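You operate a simulated robot arm through the tools that you are given. There is no shell and no other tool. Be economical: measure what you need, move in short steps, check, and stop when the job is done.

You run a simulated robot arm. Do the job below in one go: nothing can be reset, and whatever is moved stays where it is left.

JOB
Mark the beige roller and the sleeve in the slide as a pair and stand them together.
Fine: one dot each with the white pen, pen back; both on the surface plate's empty corner; the other sleeve stays bare.

It is judged by the outcome, as a careful person would: the job done as asked, and still so three seconds after it is handed in. It fails if anything else is knocked over, pushed out of place, dropped, spilled or broken.

ROBOT AND FRAMES
A 6-joint arm with a two-finger parallel gripper, fixed in place. Base frame: the origin is at the foot of the arm, x ahead of it, y to its left, z up; the work surface is at about z = 0. Readings come in mm, degrees, newtons and seconds.
With the tool pointing down near the work surface it reaches from about 120 to 500 mm from the base axis. Its first joint turns from -72.0 to 72.0 degrees. Payload 0.65 kg.
Tool frame: the origin (TCP) lies between the finger pads and is the grasp point; the fingertips stand 25 mm ahead of it; z points along the fingers, y is the line along which they close. The gripper opens to 76 mm. The fingers are 18 mm wide and 10 mm thick; the gripper's body (36 by 78 mm) begins 45 mm behind the TCP.
Orientation is that of the tool frame in the base frame, as a unit quaternion [x, y, z, w]. With the fingers straight down and closing along the base's y, the tool's x points along the base's -x, its y along +y and its z along -z.

CONTROLS
- The arm moves only by the tool arm_command. Its argument "moves" is a list of rows, each a list of 7 numbers: the shift along the tool's x, y, z in mm, then the turn, a rotation vector about the tool's x, y, z in degrees, then the opening, from 0 (shut) to 1 (fully open). In form: [[dx, dy, dz, rx, ry, rz, gripper], ...]. A call has 1 to 8 rows; each row shifts and turns the commanded pose from where the row before left it, along the tool's axes as they then stand. Each row takes 0.2 s and may step no farther than 50 mm and 8.6 degrees from the row before; otherwise, or with a gripper value out of range, the whole call is refused. Where a pose cannot be reached the arm comes as near as it can. A force on the tool above 40 N (or 10 N above the force at the start of the call, whichever is more), or a blocked arm, ends the call early, and 0.2 s more pass. The fingers move at their own pace (about 108 mm/s each) and stop on an object; they squeeze with about 41 N. The grip force told is the motor's: it shows also when the fingers shut on nothing. Time passes only in rows, and 0.2 s behind the last, so rows that do not move let the fingers close. The reply holds the time, the measured pose of the TCP, the force on the tool along the base axes, the opening and the grip force, in the units named above and with some noise, and new pictures: "show" is both (left out), scene, wrist or none.
- Cameras (640 x 400 px; columns grow to the right, rows downward): "scene" is fixed at [81.2, 287.3, 406.3]; the picture's right is [-0.69, -0.72, 0.00], its down [-0.34, 0.33, -0.88] and it looks along [0.63, -0.61, -0.48] (base axes); focal length 214 px, centre (320, 200). "wrist" rides on the gripper at [58, 11, -81] in the tool frame; the picture's right is [-0.18, 0.98, 0.00], its down [-0.75, -0.14, -0.64] and it looks along [-0.63, -0.12, 0.77] (tool axes); focal length 243 px, centre (320, 200). There is no depth. A picture from a camera that has moved, and an enlarged one, comes with that camera's place and axes in the base frame and with its lens. The place of the scene camera against the robot may be out by one fixed shift of up to 25 mm in any direction.
- close_up(camera, box): a new picture of the part [left, top, right, bottom] of that camera's present view, enlarged. No time passes.
- finish_job(): hands the job in; it is judged then, once.

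Go step by step. Nothing tells you positions but the pictures and the camera data: compare them with the known pose of the tool, close in by small moves and look again before you grip or let go. The budget is 120 turns and 200 pictures, counting those below and the enlarged ones. Unless the task says otherwise, let go and move clear before handing in, and close with one line.

The tools are called after "Call:" as name(argument=value, ...) on one line, values as JSON. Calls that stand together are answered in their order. arm_command: Moves the arm, as the interface text tells. Its arguments: {"type":"object","properties":{"moves":{"type":"array","items":{"type":"array","items":{"type":"number"}}},"show":{"type":"string","enum":["both","scene","wrist","none"]}},"required":["moves"]} The other tools are called the same way: close_up (camera, box) takes an enlarged picture of a part of a camera's view; finish_job () hands the job in.

At the start:

```text
clock: 0.0
tool_pos: [253.0, 77.4, 325.3]
tool_rot: [-0.001, 1.0, 0.0, 0.0]
contact_force: [-0.3, 0.3, -0.1]
gripper_width: 75.8
grasp_force: 0.1
```

scene: 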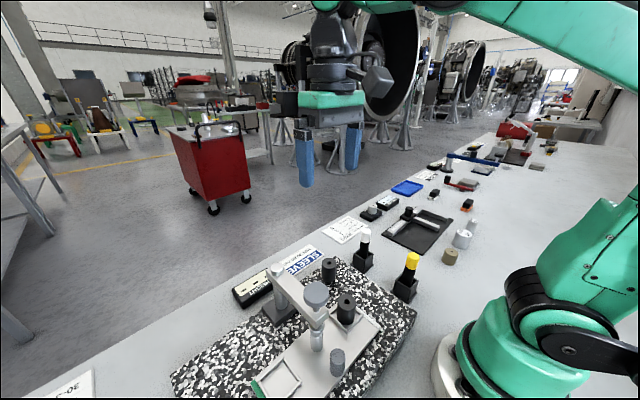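
wrist: 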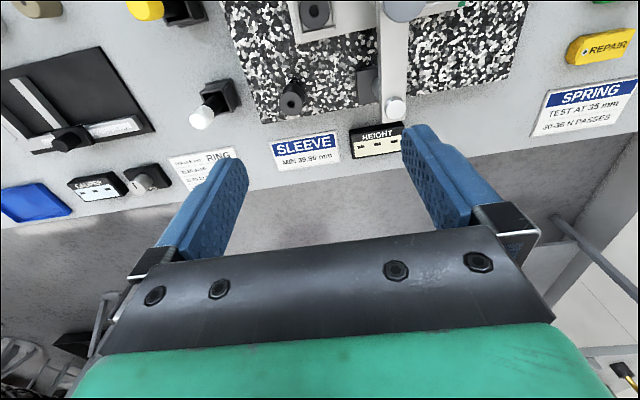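

I see a granite surface plate with a height gauge and a slide, two pens in holders (white, yellow), sleeves and rollers. First I enlarge the views to identify things.

Call:
close_up(camera="scene", box=[160, 220, 440, 400])

Call:
close_up(camera="scene", box=[320, 120, 560, 280])

Call:
close_up(camera="wrist", box=[0, 0, 640, 200])

```text
2.22 times, centred on (300, 310) of scene
camera zoom: at [81.2, 287.3, 406.3], right [-0.69, -0.72, 0.0], down [-0.34, 0.33, -0.88], along [0.63, -0.61, -0.48], focal length 477 px, centre (364, -44)
```

zoom: 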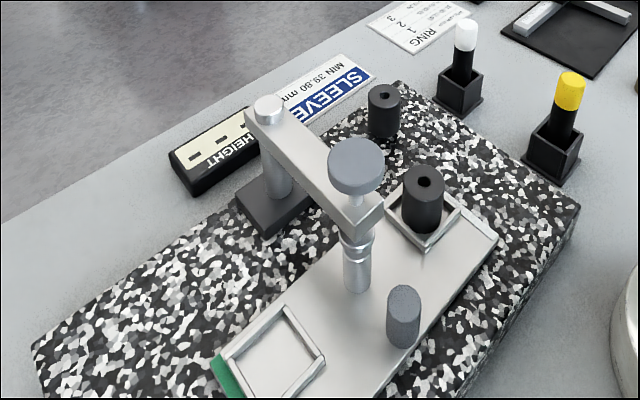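

```text
2.50 times, centred on (440, 200) of scene
camera zoom: at [81.2, 287.3, 406.3], right [-0.69, -0.72, 0.0], down [-0.34, 0.33, -0.88], along [0.63, -0.61, -0.48], focal length 536 px, centre (20, 200)
```

zoom: 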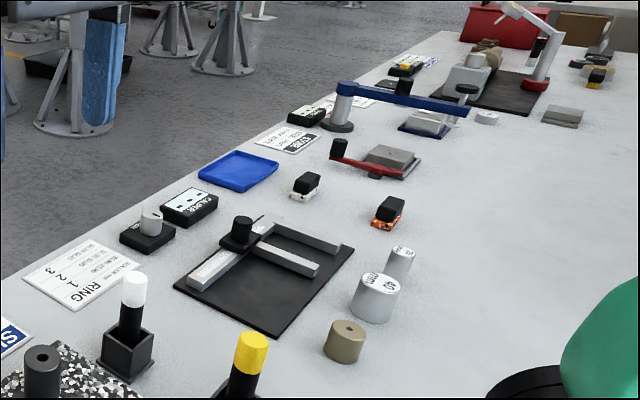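

```text
1.00 times, centred on (320, 100) of wrist
camera zoom: at [193.5, 88.2, 407.7], right [0.18, 0.98, 0.0], down [0.75, -0.14, 0.64], along [0.63, -0.12, -0.77], focal length 243 px, centre (320, 300)
```

zoom: 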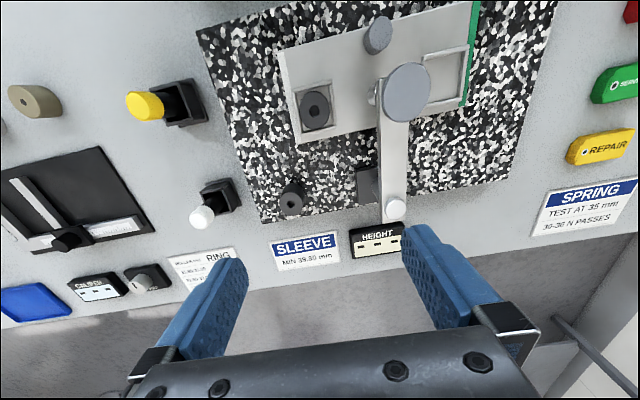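

The sleeve in the slide is near (198, 81), the bare sleeve near (301, 26), the roller near (135, -252), and the white pen near (289, -93). I move to look at the pen closer.

Call:
arm_command(moves=[[3, -40, 23, 0, 0, 0, 1], [3, -40, 23, 0, 0, 0, 1], [3, -40, 23, 0, 0, 0, 1], [3, -40, 23, 0, 0, 0, 1], [0, 0, 0, 0, 0, 0, 1]], show="both")

Call:
close_up(camera="wrist", box=[0, 0, 640, 200])

```text
clock: 1.2
tool_pos: [240.1, -84.9, 232.8]
tool_rot: [0.0, 1.0, 0.0, 0.0]
contact_force: [-0.4, 0.5, 0.1]
gripper_width: 76.1
grasp_force: 0.1
camera wrist: at [180.8, -73.2, 314.0], right [0.18, 0.98, 0.0], down [0.75, -0.14, 0.64], along [0.63, -0.12, -0.77], focal length 243 px, centre (320, 200)
```

scene: 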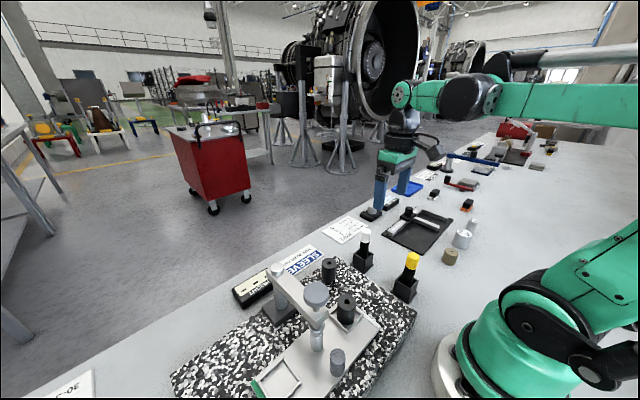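
wrist: 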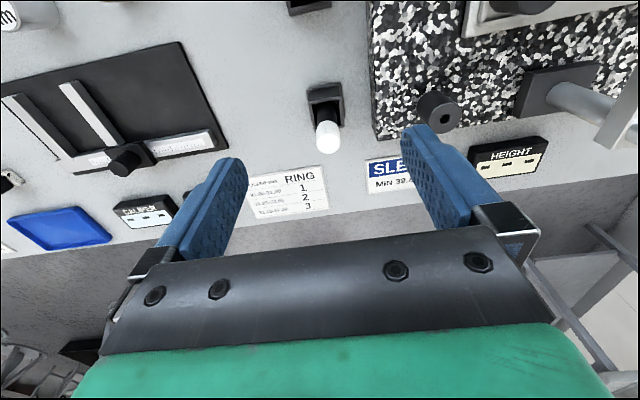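

```text
1.00 times, centred on (320, 100) of wrist
camera zoom: at [180.8, -73.2, 314.0], right [0.18, 0.98, 0.0], down [0.75, -0.14, 0.64], along [0.63, -0.12, -0.77], focal length 243 px, centre (320, 300)
```

zoom: 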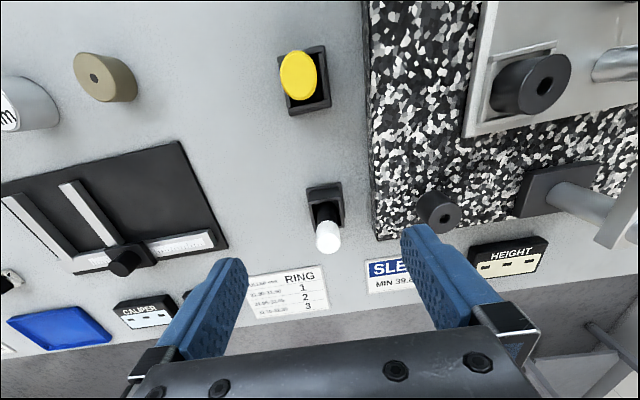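

The pen top is at roughly (281, -83, 109), standing in a box. I go closer above it to refine the figure.

Call:
arm_command(moves=[[-20, 0, 29, 0, 0, 0, 1], [-20, 0, 29, 0, 0, 0, 1], [0, 0, 0, 0, 0, 0, 1]], show="none")

Call:
close_up(camera="wrist", box=[0, 0, 640, 200])

Call:
close_up(camera="scene", box=[330, 180, 450, 300])

```text
clock: 2.0
tool_pos: [281.7, -84.6, 176.5]
tool_rot: [-0.001, 1.0, 0.0, 0.0]
contact_force: [0.4, 0.1, -0.6]
gripper_width: 76.1
grasp_force: 0.0
```

```text
1.00 times, centred on (320, 100) of wrist
camera zoom: at [221.7, -73.6, 257.8], right [0.18, 0.98, 0.0], down [0.75, -0.14, 0.64], along [0.63, -0.12, -0.77], focal length 243 px, centre (320, 300)
```

zoom: 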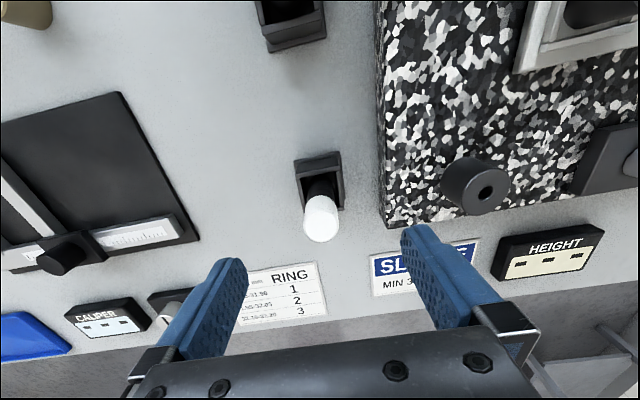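

```text
3.33 times, centred on (390, 240) of scene
camera zoom: at [81.2, 287.3, 406.3], right [-0.69, -0.72, 0.0], down [-0.34, 0.33, -0.88], along [0.63, -0.61, -0.48], focal length 715 px, centre (87, 67)
```

zoom: 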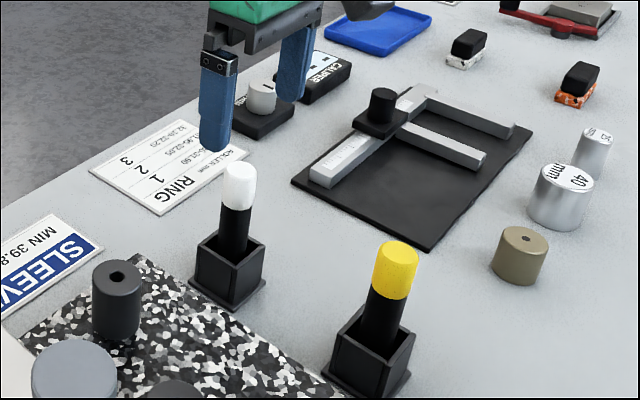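

The pen axis comes out near (284, -85), top about z 97 and box rim about z 30. I descend around it with the fingers open and check before gripping.

Call:
arm_command(moves=[[-3, 0, 40, 0, 0, 0, 1], [0, 0, 30, 0, 0, 0, 1], [0, 0, 30, 0, 0, 0, 1], [0, 0, 0, 0, 0, 0, 1]], show="wrist")

Call:
close_up(camera="scene", box=[310, 180, 430, 300])

```text
clock: 3.0
tool_pos: [283.2, -81.9, 73.8]
tool_rot: [0.0, 1.0, 0.0, 0.0]
contact_force: [-0.2, -0.4, 0.0]
gripper_width: 76.0
grasp_force: 0.0
camera wrist: at [224.0, -70.8, 155.9], right [0.18, 0.98, 0.0], down [0.75, -0.14, 0.64], along [0.63, -0.12, -0.77], focal length 243 px, centre (320, 200)
```

wrist: 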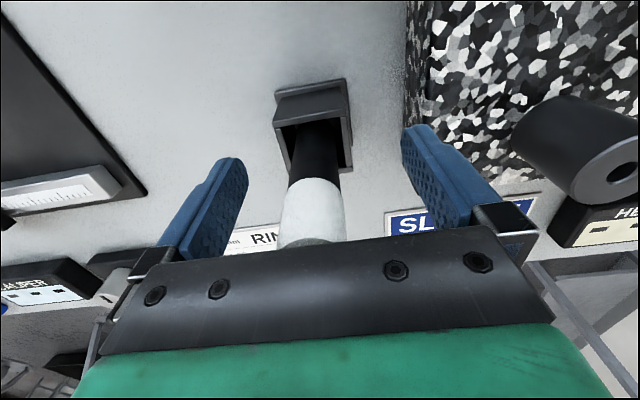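

```text
3.33 times, centred on (370, 240) of scene
camera zoom: at [81.1, 287.3, 406.3], right [-0.69, -0.72, 0.0], down [-0.34, 0.33, -0.88], along [0.63, -0.61, -0.48], focal length 715 px, centre (153, 67)
```

zoom: 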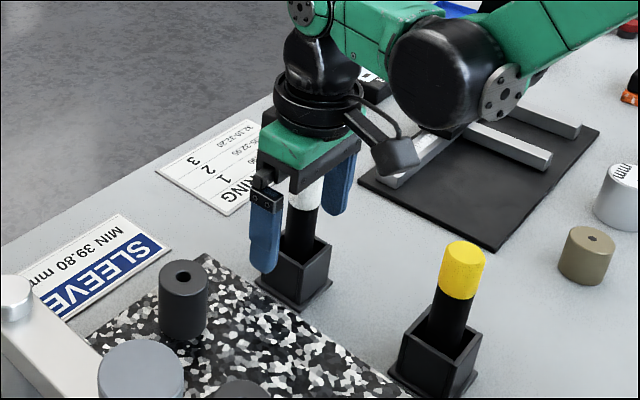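

The pen sits centrally between the fingers. I close on it.

Call:
arm_command(moves=[[0, -1.5, 0, 0, 0, 0, 1], [0, 0, 0, 0, 0, 0, 0.5], [0, 0, 0, 0, 0, 0, 0], [0, 0, 0, 0, 0, 0, 0], [0, 0, 0, 0, 0, 0, 0]], show="wrist")

```text
clock: 4.2
tool_pos: [283.1, -83.9, 74.1]
tool_rot: [0.0, 1.0, 0.0, 0.0]
contact_force: [-0.2, -1.2, -1.2]
gripper_width: 21.2
grasp_force: 38.0
camera wrist: at [224.1, -72.7, 155.9], right [0.18, 0.98, 0.0], down [0.75, -0.14, 0.64], along [0.63, -0.12, -0.77], focal length 243 px, centre (320, 200)
```

wrist: 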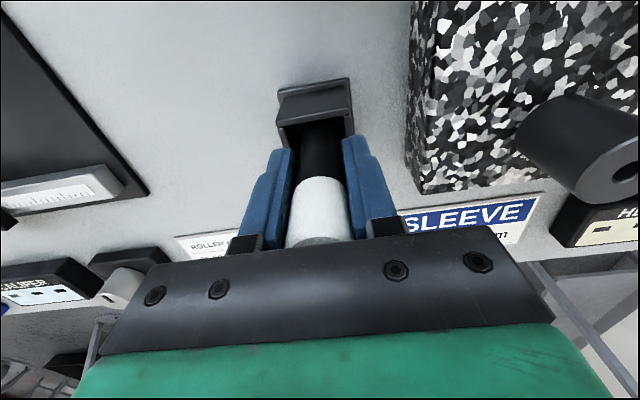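

It holds at 21 mm. I lift it straight up and look at the tip.

Call:
arm_command(moves=[[0, 0, -20, 0, 0, 0, 0], [0, 0, -30, 0, 0, 0, 0], [0, 0, -40, 0, 0, 0, 0], [0, 0, -40, 0, 0, 0, 0], [0, 0, 0, 0, 0, 0, 0]], show="wrist")

Call:
close_up(camera="scene", box=[310, 120, 450, 300])

```text
clock: 5.4
tool_pos: [283.6, -85.3, 205.5]
tool_rot: [0.0, 1.0, 0.0, 0.0]
contact_force: [0.9, 0.3, 0.3]
gripper_width: 21.3
grasp_force: 38.2
camera wrist: at [224.8, -73.5, 287.3], right [0.18, 0.98, 0.0], down [0.75, -0.14, 0.64], along [0.63, -0.12, -0.77], focal length 243 px, centre (320, 200)
```

wrist: 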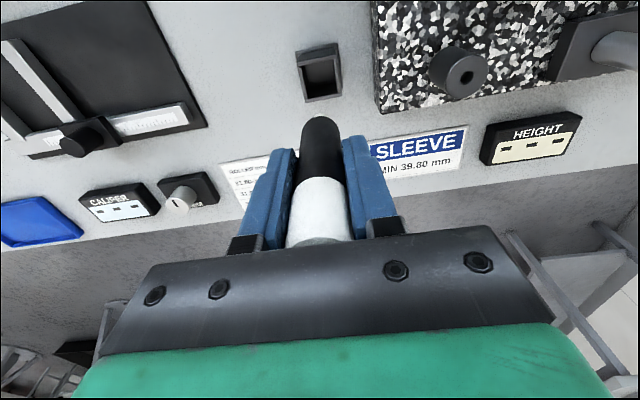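

```text
2.22 times, centred on (380, 210) of scene
camera zoom: at [81.2, 287.3, 406.3], right [-0.69, -0.72, 0.0], down [-0.34, 0.33, -0.88], along [0.63, -0.61, -0.48], focal length 477 px, centre (187, 178)
```

zoom: 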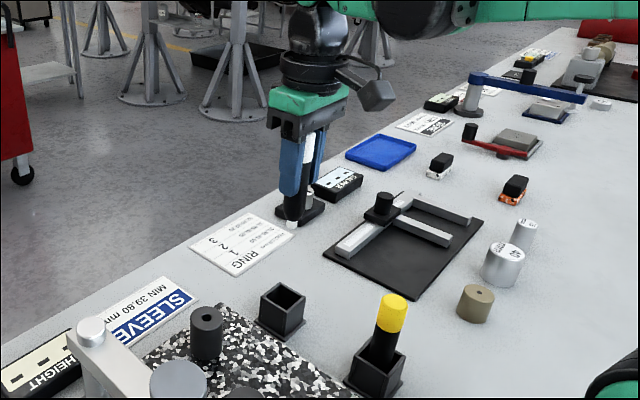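

Call:
close_up(camera="scene", box=[360, 170, 400, 230])

Call:
close_up(camera="wrist", box=[260, 80, 380, 200])

```text
6.67 times, centred on (380, 200) of scene
camera zoom: at [81.2, 287.3, 406.3], right [-0.69, -0.72, 0.0], down [-0.34, 0.33, -0.88], along [0.63, -0.61, -0.48], focal length 1430 px, centre (-80, 200)
```

zoom: 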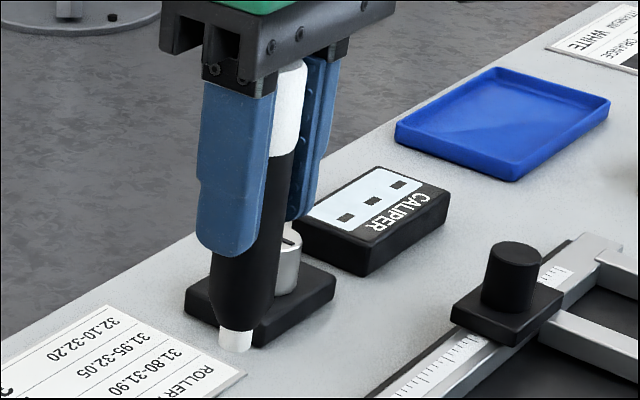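

```text
3.33 times, centred on (320, 140) of wrist
camera zoom: at [224.8, -73.5, 287.3], right [0.18, 0.98, 0.0], down [0.75, -0.14, 0.64], along [0.63, -0.12, -0.77], focal length 809 px, centre (320, 400)
```

zoom: 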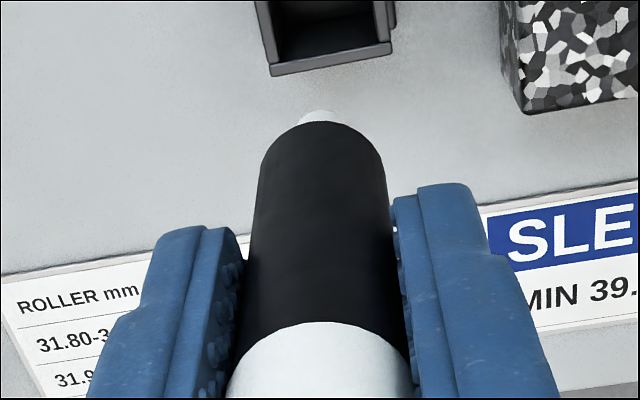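

The pen hangs upright with its white nib roughly 70–75 mm below the TCP. Next I go to look at the slide and its sleeve from nearer, staying clear of the height gauge.

Call:
arm_command(moves=[[5, 10, -45, 0, 0, 0, 0], [25, 35, -10, 0, 0, 0, 0], [25, 35, 0, 0, 0, 0, 0], [25, 35, 0, 0, 0, 0, 0], [24, 30, 0, 0, 0, 0, 0], [0, 0, 0, 0, 0, 0, 0]], show="scene")

Call:
close_up(camera="wrist", box=[0, 0, 640, 200])

```text
clock: 6.8
tool_pos: [180.5, 59.0, 261.0]
tool_rot: [0.0, 1.0, 0.0, 0.0]
contact_force: [-0.6, -0.1, -0.1]
gripper_width: 21.5
grasp_force: 38.5
```

scene: 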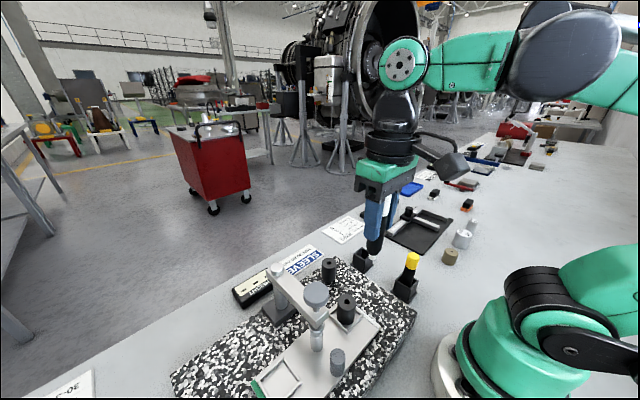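

```text
1.00 times, centred on (320, 100) of wrist
camera zoom: at [120.8, 71.0, 343.1], right [0.18, 0.98, 0.0], down [0.75, -0.14, 0.64], along [0.63, -0.12, -0.77], focal length 243 px, centre (320, 300)
```

zoom: 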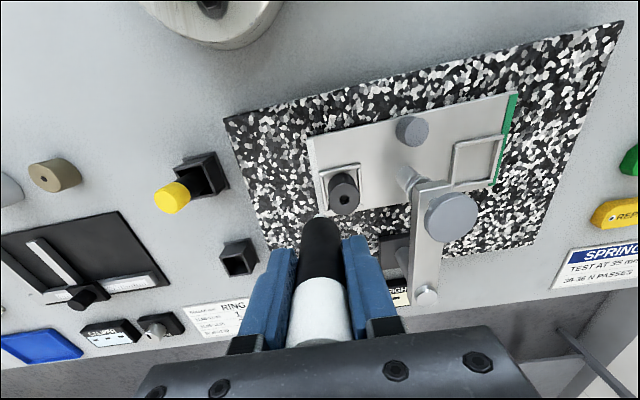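

Triangulating: slide sleeve top ≈ (199, 81, z 88), gauge knob ≈ (203, 150, z 173), plate spans about x 120–325, y −25–330, with the far-left corner (x≈285, y≈290) empty. I bring the nib above the slide sleeve's rim, on its side away from the gauge.

Call:
arm_command(moves=[[-10, 6, 25, 0, 0, 0, 0], [-8, 6, 25, 0, 0, 0, 0], [0, 0, 16, 0, 0, 0, 0], [0, 0, 0, 0, 0, 0, 0]], show="wrist")

Call:
close_up(camera="scene", box=[290, 230, 410, 350])

Call:
close_up(camera="wrist", box=[240, 0, 440, 150])

```text
clock: 7.8
tool_pos: [197.9, 73.6, 195.5]
tool_rot: [0.0, 1.0, 0.0, 0.0]
contact_force: [0.3, 0.4, -0.6]
gripper_width: 21.3
grasp_force: 38.1
camera wrist: at [139.2, 83.7, 276.6], right [0.18, 0.98, 0.0], down [0.75, -0.14, 0.64], along [0.63, -0.12, -0.77], focal length 243 px, centre (320, 200)
```

wrist: 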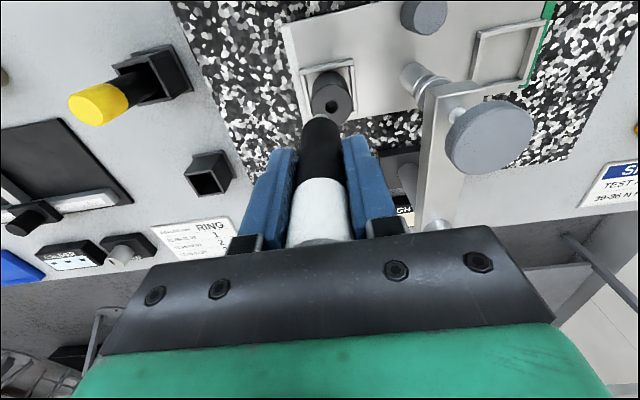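

```text
3.33 times, centred on (350, 290) of scene
camera zoom: at [81.2, 287.3, 406.3], right [-0.69, -0.72, 0.0], down [-0.34, 0.33, -0.88], along [0.63, -0.61, -0.48], focal length 715 px, centre (220, -100)
```

zoom: 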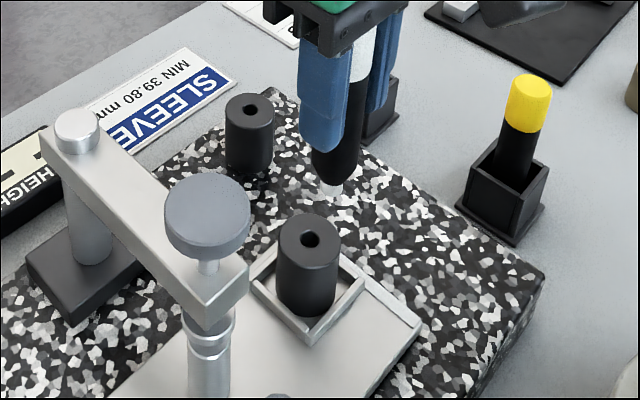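

```text
2.67 times, centred on (340, 75) of wrist
camera zoom: at [139.2, 83.7, 276.6], right [0.18, 0.98, 0.0], down [0.75, -0.14, 0.64], along [0.63, -0.12, -0.77], focal length 647 px, centre (267, 533)
```

zoom: 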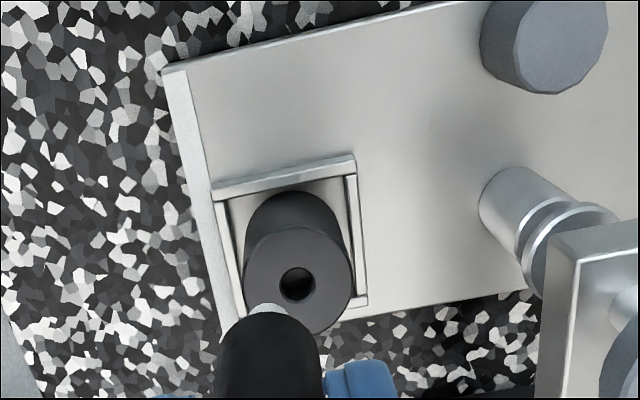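

The nib is about 70 mm below the TCP and in line with the left part of the rim. I lower most of the way and look again.

Call:
arm_command(moves=[[1, -1.5, 13, 0, 0, 0, 0], [0, 0, 13, 0, 0, 0, 0], [0, 0, 0, 0, 0, 0, 0]], show="none")

Call:
close_up(camera="scene", box=[310, 250, 390, 330])

Call:
close_up(camera="wrist", box=[260, 50, 400, 150])

```text
clock: 8.6
tool_pos: [196.9, 70.2, 168.4]
tool_rot: [0.0, 1.0, 0.0, 0.0]
contact_force: [-0.3, -0.4, -0.5]
gripper_width: 21.4
grasp_force: 38.2
```

```text
5.00 times, centred on (350, 290) of scene
camera zoom: at [81.2, 287.3, 406.3], right [-0.69, -0.72, 0.0], down [-0.34, 0.33, -0.88], along [0.63, -0.61, -0.48], focal length 1072 px, centre (170, -250)
```

zoom: 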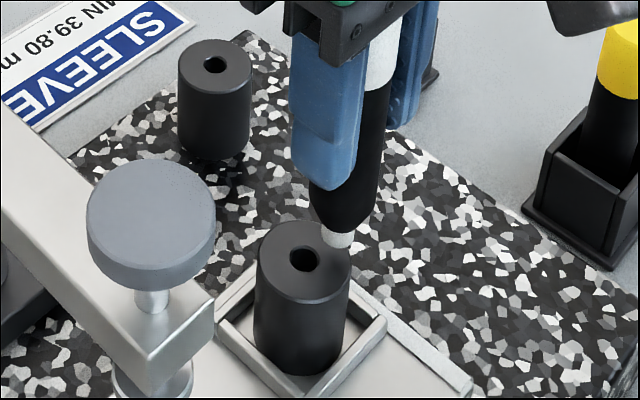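

```text
4.00 times, centred on (330, 100) of wrist
camera zoom: at [138.1, 81.5, 249.9], right [0.18, 0.98, 0.0], down [0.75, -0.14, 0.64], along [0.63, -0.12, -0.77], focal length 970 px, centre (280, 600)
```

zoom: 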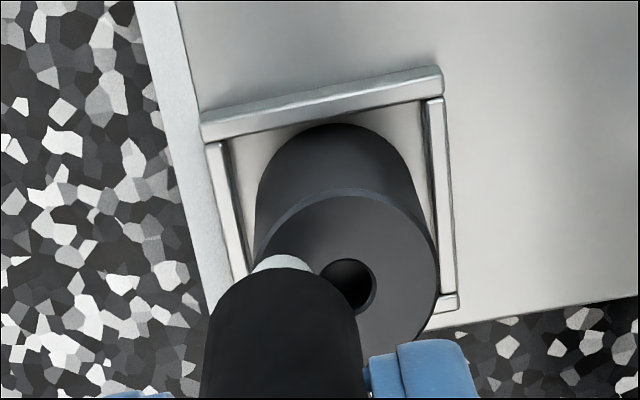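

The nib hovers just above the rim. I shift it slightly inward and continue in small steps until contact is felt.

Call:
arm_command(moves=[[-3, 1.5, 0, 0, 0, 0, 0], [0, 0, 4, 0, 0, 0, 0], [0, 0, 0, 0, 0, 0, 0]], show="none")

Call:
close_up(camera="scene", box=[330, 270, 370, 310])

Call:
close_up(camera="wrist", box=[260, 50, 400, 150])

```text
clock: 9.4
tool_pos: [199.2, 71.7, 164.8]
tool_rot: [0.0, 1.0, 0.001, 0.0]
contact_force: [0.5, 0.3, 0.2]
gripper_width: 21.5
grasp_force: 38.2
```

```text
10.00 times, centred on (350, 290) of scene
camera zoom: at [81.2, 287.3, 406.3], right [-0.69, -0.72, 0.0], down [-0.34, 0.33, -0.88], along [0.63, -0.61, -0.48], focal length 2145 px, centre (20, -700)
```

zoom: 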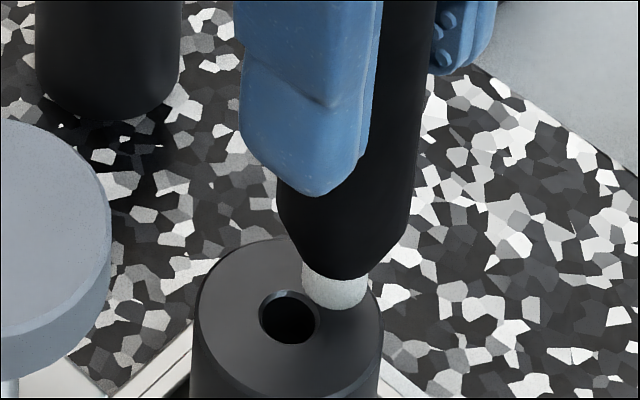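

```text
4.00 times, centred on (330, 100) of wrist
camera zoom: at [140.6, 83.5, 246.0], right [0.18, 0.98, 0.0], down [0.75, -0.14, 0.64], along [0.63, -0.12, -0.77], focal length 970 px, centre (280, 600)
```

zoom: 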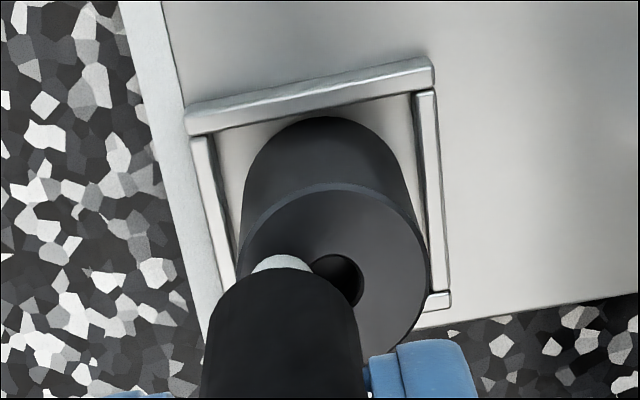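

Call:
arm_command(moves=[[0, 0, 2, 0, 0, 0, 0], [0, 0, 0, 0, 0, 0, 0]], show="none")

Call:
close_up(camera="scene", box=[330, 270, 370, 310])

```text
clock: 10.0
tool_pos: [199.7, 73.1, 162.6]
tool_rot: [0.0, 1.0, 0.0, 0.0]
contact_force: [-0.2, 0.0, -0.6]
gripper_width: 21.5
grasp_force: 38.6
```

```text
10.00 times, centred on (350, 290) of scene
camera zoom: at [81.2, 287.3, 406.3], right [-0.69, -0.72, 0.0], down [-0.34, 0.33, -0.88], along [0.63, -0.61, -0.48], focal length 2145 px, centre (20, -700)
```

zoom: 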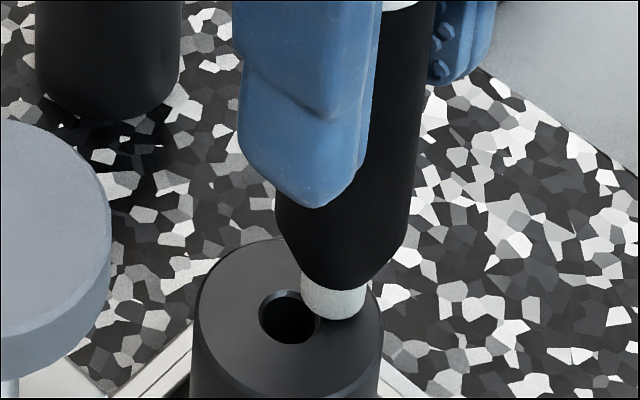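

Call:
arm_command(moves=[[0, -1, 1.5, 0, 0, 0, 0], [0, 0, 0, 0, 0, 0, 0]], show="none")

Call:
close_up(camera="scene", box=[330, 270, 370, 310])

```text
clock: 10.6
tool_pos: [199.9, 71.3, 161.8]
tool_rot: [0.0, 1.0, 0.001, 0.0]
contact_force: [-0.6, 0.0, -0.7]
gripper_width: 21.6
grasp_force: 38.5
```

```text
10.00 times, centred on (350, 290) of scene
camera zoom: at [81.2, 287.3, 406.3], right [-0.69, -0.72, 0.0], down [-0.34, 0.33, -0.88], along [0.63, -0.61, -0.48], focal length 2145 px, centre (20, -700)
```

zoom: 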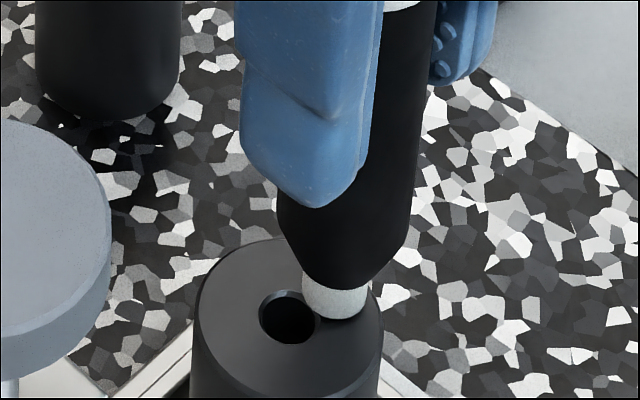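

Call:
arm_command(moves=[[0, 0, 1.5, 0, 0, 0, 0], [0, 0, 0, 0, 0, 0, 0]], show="none")

Call:
close_up(camera="scene", box=[330, 270, 370, 310])

```text
clock: 11.2
tool_pos: [199.5, 70.9, 160.7]
tool_rot: [0.001, 1.0, 0.0, 0.0]
contact_force: [-1.7, 0.1, 10.5]
gripper_width: 21.5
grasp_force: 38.3
```

```text
10.00 times, centred on (350, 290) of scene
camera zoom: at [81.1, 287.3, 406.3], right [-0.69, -0.72, 0.0], down [-0.34, 0.33, -0.88], along [0.63, -0.61, -0.48], focal length 2145 px, centre (20, -700)
```

zoom: 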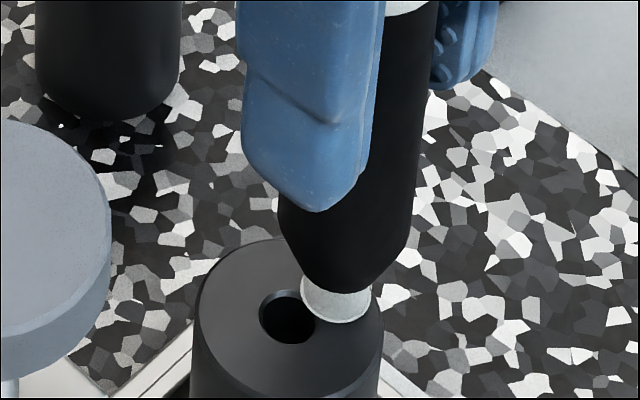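

Contact is felt at 10 N with the nib on the rim (TCP z ≈ 160.7). I lift straight up and check the dot.

Call:
arm_command(moves=[[0, 0, -10, 0, 0, 0, 0], [0, 0, -30, 0, 0, 0, 0], [0, 0, -40, 0, 0, 0, 0], [0, 0, 0, 0, 0, 0, 0]], show="none")

Call:
close_up(camera="scene", box=[330, 270, 370, 310])

Call:
close_up(camera="wrist", box=[0, 0, 640, 200])

```text
clock: 12.2
tool_pos: [199.4, 70.0, 241.5]
tool_rot: [0.001, 1.0, 0.0, 0.0]
contact_force: [-0.6, 0.1, -0.7]
gripper_width: 21.7
grasp_force: 38.7
```

```text
10.00 times, centred on (350, 290) of scene
camera zoom: at [81.2, 287.3, 406.3], right [-0.69, -0.72, 0.0], down [-0.34, 0.33, -0.88], along [0.63, -0.61, -0.48], focal length 2145 px, centre (20, -700)
```

zoom: 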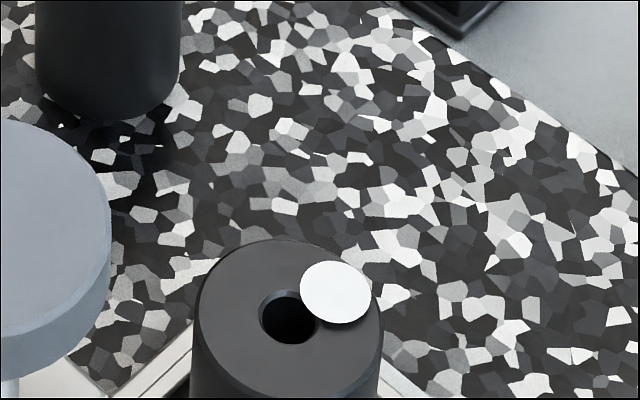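

```text
1.00 times, centred on (320, 100) of wrist
camera zoom: at [140.1, 81.2, 322.3], right [0.18, 0.98, 0.0], down [0.75, -0.14, 0.64], along [0.63, -0.12, -0.77], focal length 243 px, centre (320, 300)
```

zoom: 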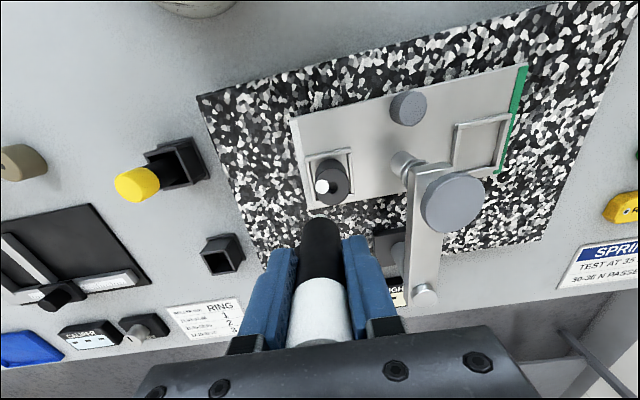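

One clean dot sits on the slide sleeve. The roller triangulates to about (134, -257, top z ≈ 34); I carry the pen over there high.

Call:
arm_command(moves=[[7, -40, 0, 0, 0, 0, 0], [7, -40, 0, 0, 0, 0, 0], [7, -40, 0, 0, 0, 0, 0], [7, -40, 0, 0, 0, 0, 0], [7, -40, 0, 0, 0, 0, 0], [7, -40, 0, 0, 0, 0, 0], [7, -40, 0, 0, 0, 0, 0], [8, -37, 0, 0, 0, 0, 0]], show="none")

Call:
arm_command(moves=[[0, 0, 40, 0, 0, 0, 0], [0, 0, 30, 0, 0, 0, 0], [0, 0, 0, 0, 0, 0, 0]], show="scene")

Call:
close_up(camera="wrist", box=[0, 0, 640, 200])

```text
clock: 14.0
tool_pos: [141.4, -244.7, 239.2]
tool_rot: [-0.002, 1.0, -0.001, 0.0]
contact_force: [0.4, 0.3, -0.5]
gripper_width: 21.7
grasp_force: 38.4
```

```text
clock: 14.8
tool_pos: [141.9, -244.2, 168.0]
tool_rot: [0.001, 1.0, 0.0, 0.0]
contact_force: [0.0, 0.2, -0.1]
gripper_width: 21.6
grasp_force: 38.0
```

scene: 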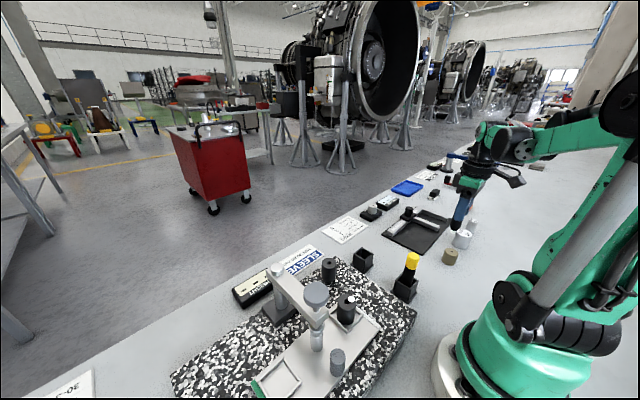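

```text
1.00 times, centred on (320, 100) of wrist
camera zoom: at [82.8, -233.1, 248.9], right [0.18, 0.98, 0.0], down [0.75, -0.14, 0.64], along [0.63, -0.12, -0.77], focal length 243 px, centre (320, 300)
```

zoom: 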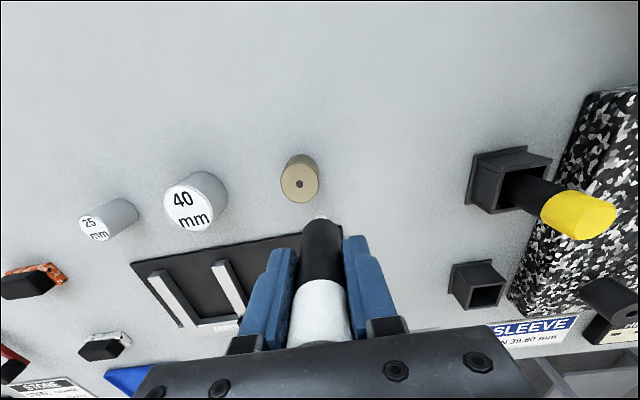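

The roller centre is about (134, -259). I approach the rim point on its +y side.

Call:
arm_command(moves=[[4, -3, 20, 0, 0, 0, 0], [3.5, -3, 20, 0, 0, 0, 0], [0, 0, 0, 0, 0, 0, 0]], show="none")

Call:
close_up(camera="scene", box=[420, 220, 480, 280])

Call:
close_up(camera="wrist", box=[260, 50, 400, 150])

```text
clock: 15.6
tool_pos: [134.6, -251.2, 128.1]
tool_rot: [0.0, 1.0, 0.0, 0.001]
contact_force: [-0.9, -0.3, -0.2]
gripper_width: 21.4
grasp_force: 38.2
```

```text
6.67 times, centred on (450, 250) of scene
camera zoom: at [81.2, 287.3, 406.3], right [-0.69, -0.72, 0.0], down [-0.34, 0.33, -0.88], along [0.63, -0.61, -0.48], focal length 1430 px, centre (-547, -133)
```

zoom: 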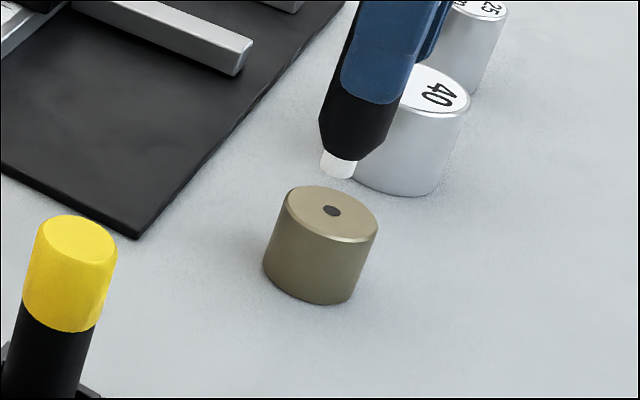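

```text
4.00 times, centred on (330, 100) of wrist
camera zoom: at [75.2, -239.5, 210.3], right [0.18, 0.98, 0.0], down [0.75, -0.14, 0.64], along [0.63, -0.12, -0.77], focal length 970 px, centre (280, 600)
```

zoom: 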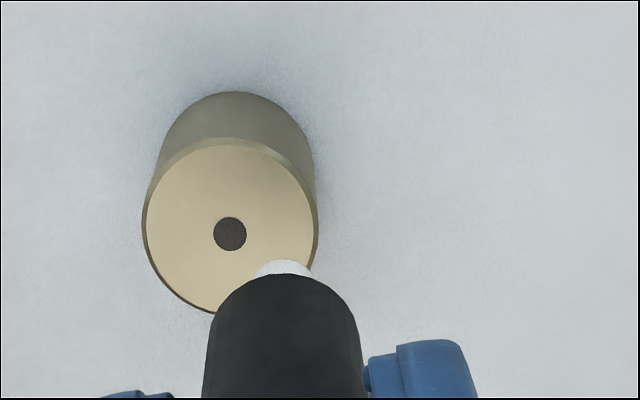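

Call:
arm_command(moves=[[0.5, -0.5, 14, 0, 0, 0, 0], [0, 0, 0, 0, 0, 0, 0]], show="none")

Call:
close_up(camera="scene", box=[420, 220, 480, 280])

Call:
close_up(camera="wrist", box=[260, 50, 400, 150])

```text
clock: 16.2
tool_pos: [135.2, -250.6, 114.0]
tool_rot: [0.0, 1.0, 0.0, 0.0]
contact_force: [0.1, -0.4, -1.1]
gripper_width: 21.5
grasp_force: 38.1
```

```text
6.67 times, centred on (450, 250) of scene
camera zoom: at [81.2, 287.3, 406.3], right [-0.69, -0.72, 0.0], down [-0.34, 0.33, -0.88], along [0.63, -0.61, -0.48], focal length 1430 px, centre (-547, -133)
```

zoom: 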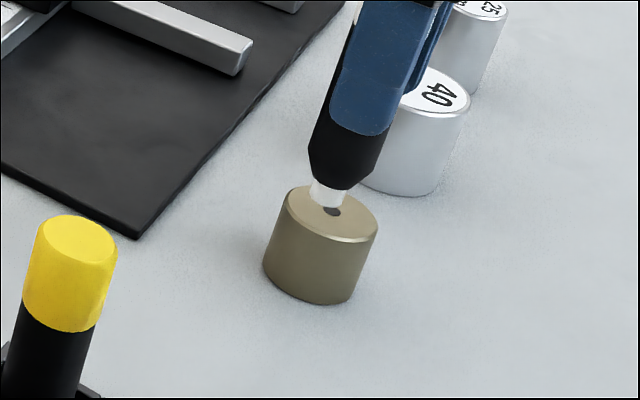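

```text
4.00 times, centred on (330, 100) of wrist
camera zoom: at [75.1, -239.8, 196.2], right [0.18, 0.98, 0.0], down [0.75, -0.14, 0.64], along [0.63, -0.12, -0.77], focal length 970 px, centre (280, 600)
```

zoom: 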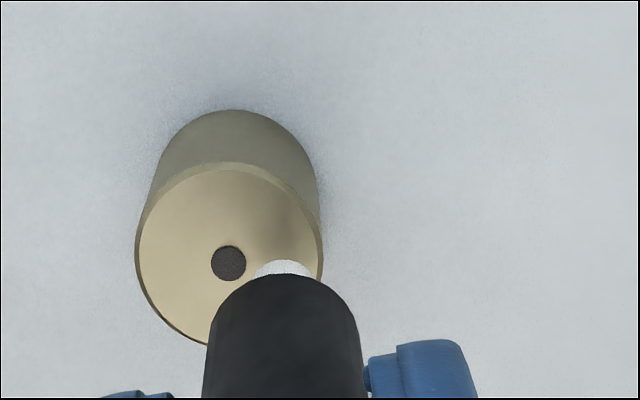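

Call:
arm_command(moves=[[0, 0, 6, 0, 0, 0, 0], [0, 0, 0, 0, 0, 0, 0]], show="none")

Call:
close_up(camera="scene", box=[430, 230, 470, 270])

```text
clock: 16.8
tool_pos: [135.2, -250.8, 109.0]
tool_rot: [0.0, 1.0, 0.0, 0.0]
contact_force: [0.1, -0.6, -0.3]
gripper_width: 21.6
grasp_force: 38.1
```

```text
10.00 times, centred on (450, 250) of scene
camera zoom: at [81.2, 287.3, 406.3], right [-0.69, -0.72, 0.0], down [-0.34, 0.33, -0.88], along [0.63, -0.61, -0.48], focal length 2145 px, centre (-980, -300)
```

zoom: 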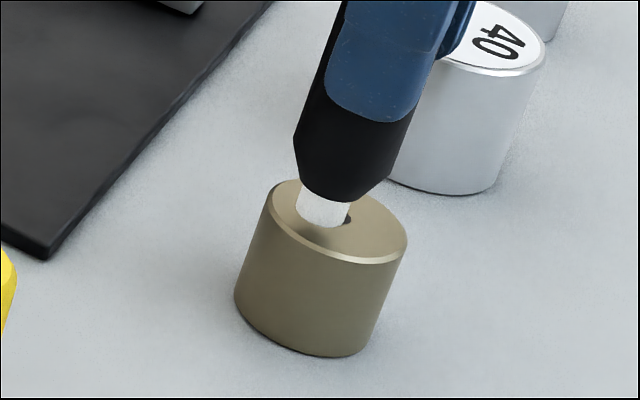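

Call:
arm_command(moves=[[0, 0, 2, 0, 0, 0, 0], [0, 0, 0, 0, 0, 0, 0]], show="none")

Call:
arm_command(moves=[[0, 0, 1.5, 0, 0, 0, 0], [0, 0, 0, 0, 0, 0, 0]], show="none")

Call:
close_up(camera="scene", box=[430, 230, 470, 270])

```text
clock: 17.4
tool_pos: [135.3, -251.2, 106.7]
tool_rot: [0.0, 1.0, 0.0, 0.0]
contact_force: [0.5, -0.4, -0.4]
gripper_width: 21.4
grasp_force: 38.3
```

```text
clock: 18.0
tool_pos: [134.3, -252.1, 106.2]
tool_rot: [-0.001, 1.0, 0.0, 0.0]
contact_force: [0.1, -0.7, 0.5]
gripper_width: 21.6
grasp_force: 38.9
```

```text
10.00 times, centred on (450, 250) of scene
camera zoom: at [81.2, 287.3, 406.3], right [-0.69, -0.72, 0.0], down [-0.34, 0.33, -0.88], along [0.63, -0.61, -0.48], focal length 2145 px, centre (-980, -300)
```

zoom: 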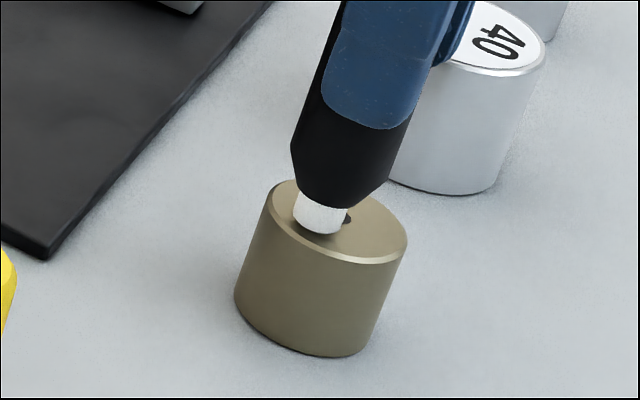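

Call:
arm_command(moves=[[0, 0, 1.5, 0, 0, 0, 0], [0, 0, 0, 0, 0, 0, 0]], show="none")

Call:
close_up(camera="scene", box=[430, 230, 470, 270])

```text
clock: 18.6
tool_pos: [135.1, -252.5, 105.5]
tool_rot: [0.001, 1.0, 0.0, 0.0]
contact_force: [-0.6, 0.5, 0.3]
gripper_width: 21.5
grasp_force: 38.9
```

```text
10.00 times, centred on (450, 250) of scene
camera zoom: at [81.2, 287.3, 406.3], right [-0.69, -0.72, 0.0], down [-0.34, 0.33, -0.88], along [0.63, -0.61, -0.48], focal length 2145 px, centre (-980, -300)
```

zoom: 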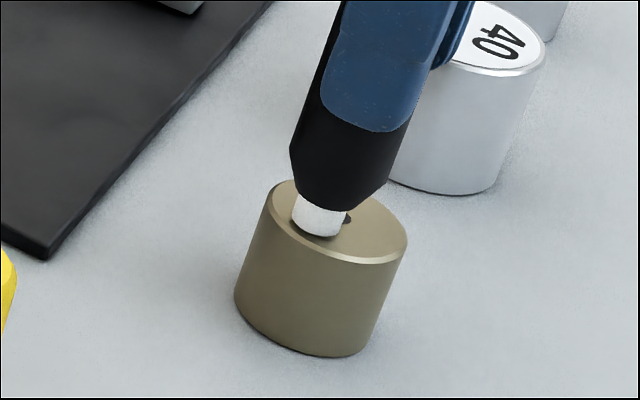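

Call:
arm_command(moves=[[0, 0, 1.5, 0, 0, 0, 0], [0, 0, 0, 0, 0, 0, 0]], show="none")

Call:
close_up(camera="scene", box=[430, 230, 470, 270])

```text
clock: 19.2
tool_pos: [135.7, -250.7, 104.0]
tool_rot: [0.0, 1.0, 0.0, 0.0]
contact_force: [-1.3, 2.5, 25.1]
gripper_width: 21.3
grasp_force: 38.2
```

```text
10.00 times, centred on (450, 250) of scene
camera zoom: at [81.1, 287.4, 406.3], right [-0.69, -0.72, 0.0], down [-0.34, 0.33, -0.88], along [0.63, -0.61, -0.48], focal length 2145 px, centre (-980, -300)
```

zoom: 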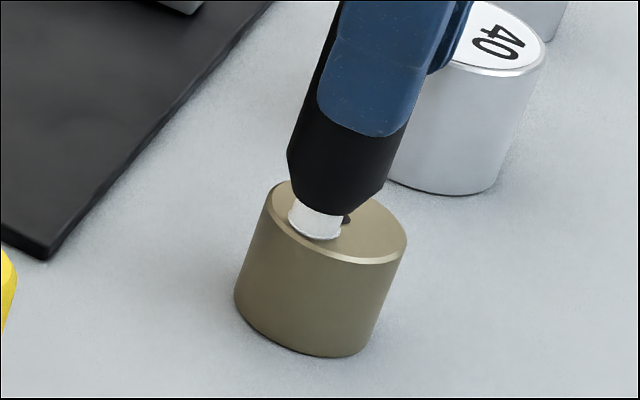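

Firm contact (25 N). I lift straight up and check the dot.

Call:
arm_command(moves=[[0, 0, -10, 0, 0, 0, 0], [0, 0, -40, 0, 0, 0, 0], [0, 0, -45, 0, 0, 0, 0], [0, 0, 0, 0, 0, 0, 0]], show="none")

Call:
close_up(camera="scene", box=[430, 230, 470, 270])

Call:
close_up(camera="wrist", box=[0, 0, 640, 200])

```text
clock: 20.2
tool_pos: [135.7, -250.0, 200.9]
tool_rot: [0.0, 1.0, 0.0, 0.0]
contact_force: [0.2, -0.2, -0.4]
gripper_width: 21.3
grasp_force: 38.6
```

```text
10.00 times, centred on (450, 250) of scene
camera zoom: at [81.2, 287.3, 406.3], right [-0.69, -0.72, 0.0], down [-0.34, 0.33, -0.88], along [0.63, -0.61, -0.48], focal length 2145 px, centre (-980, -300)
```

zoom: 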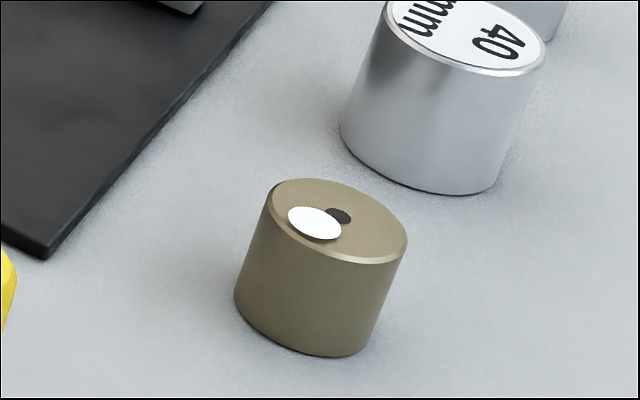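

```text
1.00 times, centred on (320, 100) of wrist
camera zoom: at [75.3, -239.5, 281.7], right [0.18, 0.98, 0.0], down [0.75, -0.14, 0.64], along [0.63, -0.12, -0.77], focal length 243 px, centre (320, 300)
```

zoom: 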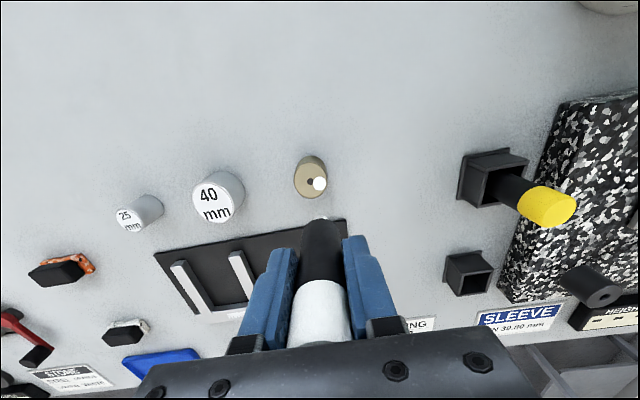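

Both dots are good. Now I return the pen to its box: to (283, -84) at a safe height first.

Call:
arm_command(moves=[[-29.5, 33, 0, 0, 0, 0, 0], [-29.5, 33, 0, 0, 0, 0, 0], [-29.5, 33, 0, 0, 0, 0, 0], [-29.5, 33, 0, 0, 0, 0, 0], [-29.5, 34, 0, 0, 0, 0, 0], [0, 0, 30, 0, 0, 0, 0], [0, 0, 0, 0, 0, 0, 0], [0, 0, 0, 0, 0, 0, 0]], show="none")

Call:
close_up(camera="scene", box=[330, 200, 410, 280])

Call:
close_up(camera="wrist", box=[240, 0, 440, 150])

```text
clock: 22.0
tool_pos: [281.2, -86.9, 170.1]
tool_rot: [0.0, 1.0, 0.0, 0.0]
contact_force: [0.6, 0.2, -0.6]
gripper_width: 21.4
grasp_force: 38.3
```

```text
5.00 times, centred on (370, 240) of scene
camera zoom: at [81.2, 287.3, 406.3], right [-0.69, -0.72, 0.0], down [-0.34, 0.33, -0.88], along [0.63, -0.61, -0.48], focal length 1072 px, centre (70, 0)
```

zoom: 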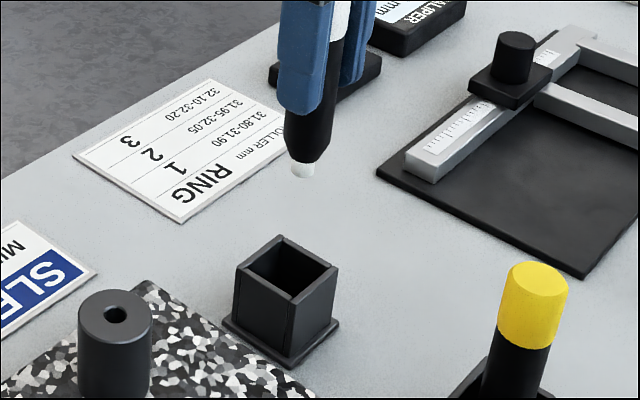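

```text
2.67 times, centred on (340, 75) of wrist
camera zoom: at [221.9, -74.9, 251.1], right [0.18, 0.98, 0.0], down [0.75, -0.14, 0.64], along [0.63, -0.12, -0.77], focal length 647 px, centre (267, 533)
```

zoom: 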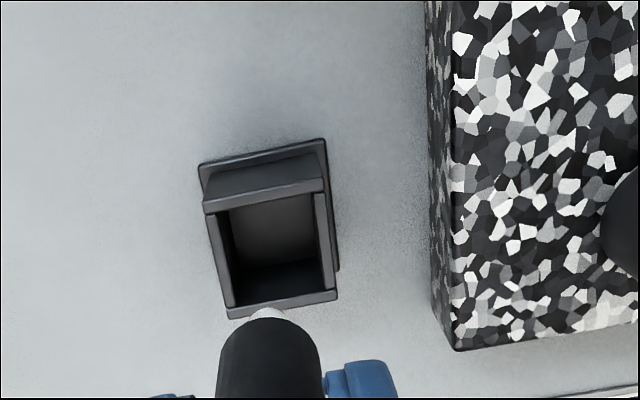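

Call:
arm_command(moves=[[-2, 2.2, 20, 0, 0, 0, 0], [0, 0, 15, 0, 0, 0, 0], [0, 0, 0, 0, 0, 0, 0]], show="none")

Call:
close_up(camera="scene", box=[330, 200, 410, 280])

Call:
close_up(camera="wrist", box=[240, 0, 440, 150])

```text
clock: 22.8
tool_pos: [284.1, -83.6, 133.6]
tool_rot: [0.0, 1.0, 0.001, 0.0]
contact_force: [0.1, -0.6, 0.0]
gripper_width: 21.6
grasp_force: 39.0
```

```text
5.00 times, centred on (370, 240) of scene
camera zoom: at [81.2, 287.3, 406.3], right [-0.69, -0.72, 0.0], down [-0.34, 0.33, -0.88], along [0.63, -0.61, -0.48], focal length 1072 px, centre (70, 0)
```

zoom: 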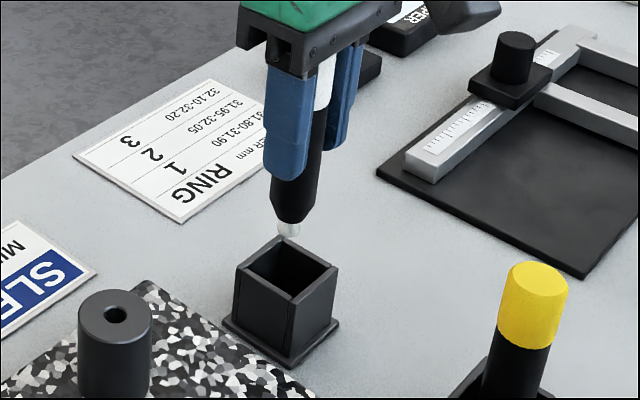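

```text
2.67 times, centred on (340, 75) of wrist
camera zoom: at [223.8, -72.3, 215.3], right [0.18, 0.98, 0.0], down [0.75, -0.14, 0.64], along [0.63, -0.12, -0.77], focal length 647 px, centre (267, 533)
```

zoom: 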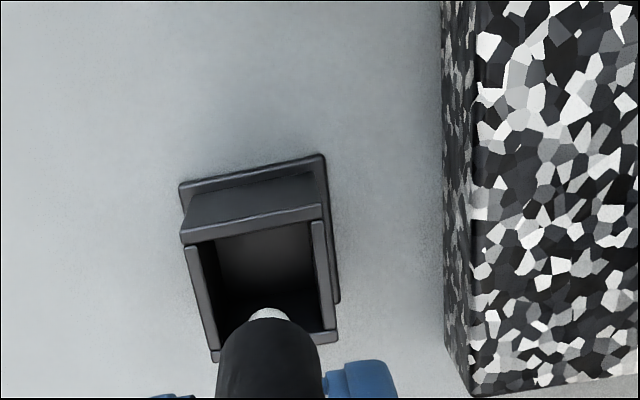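

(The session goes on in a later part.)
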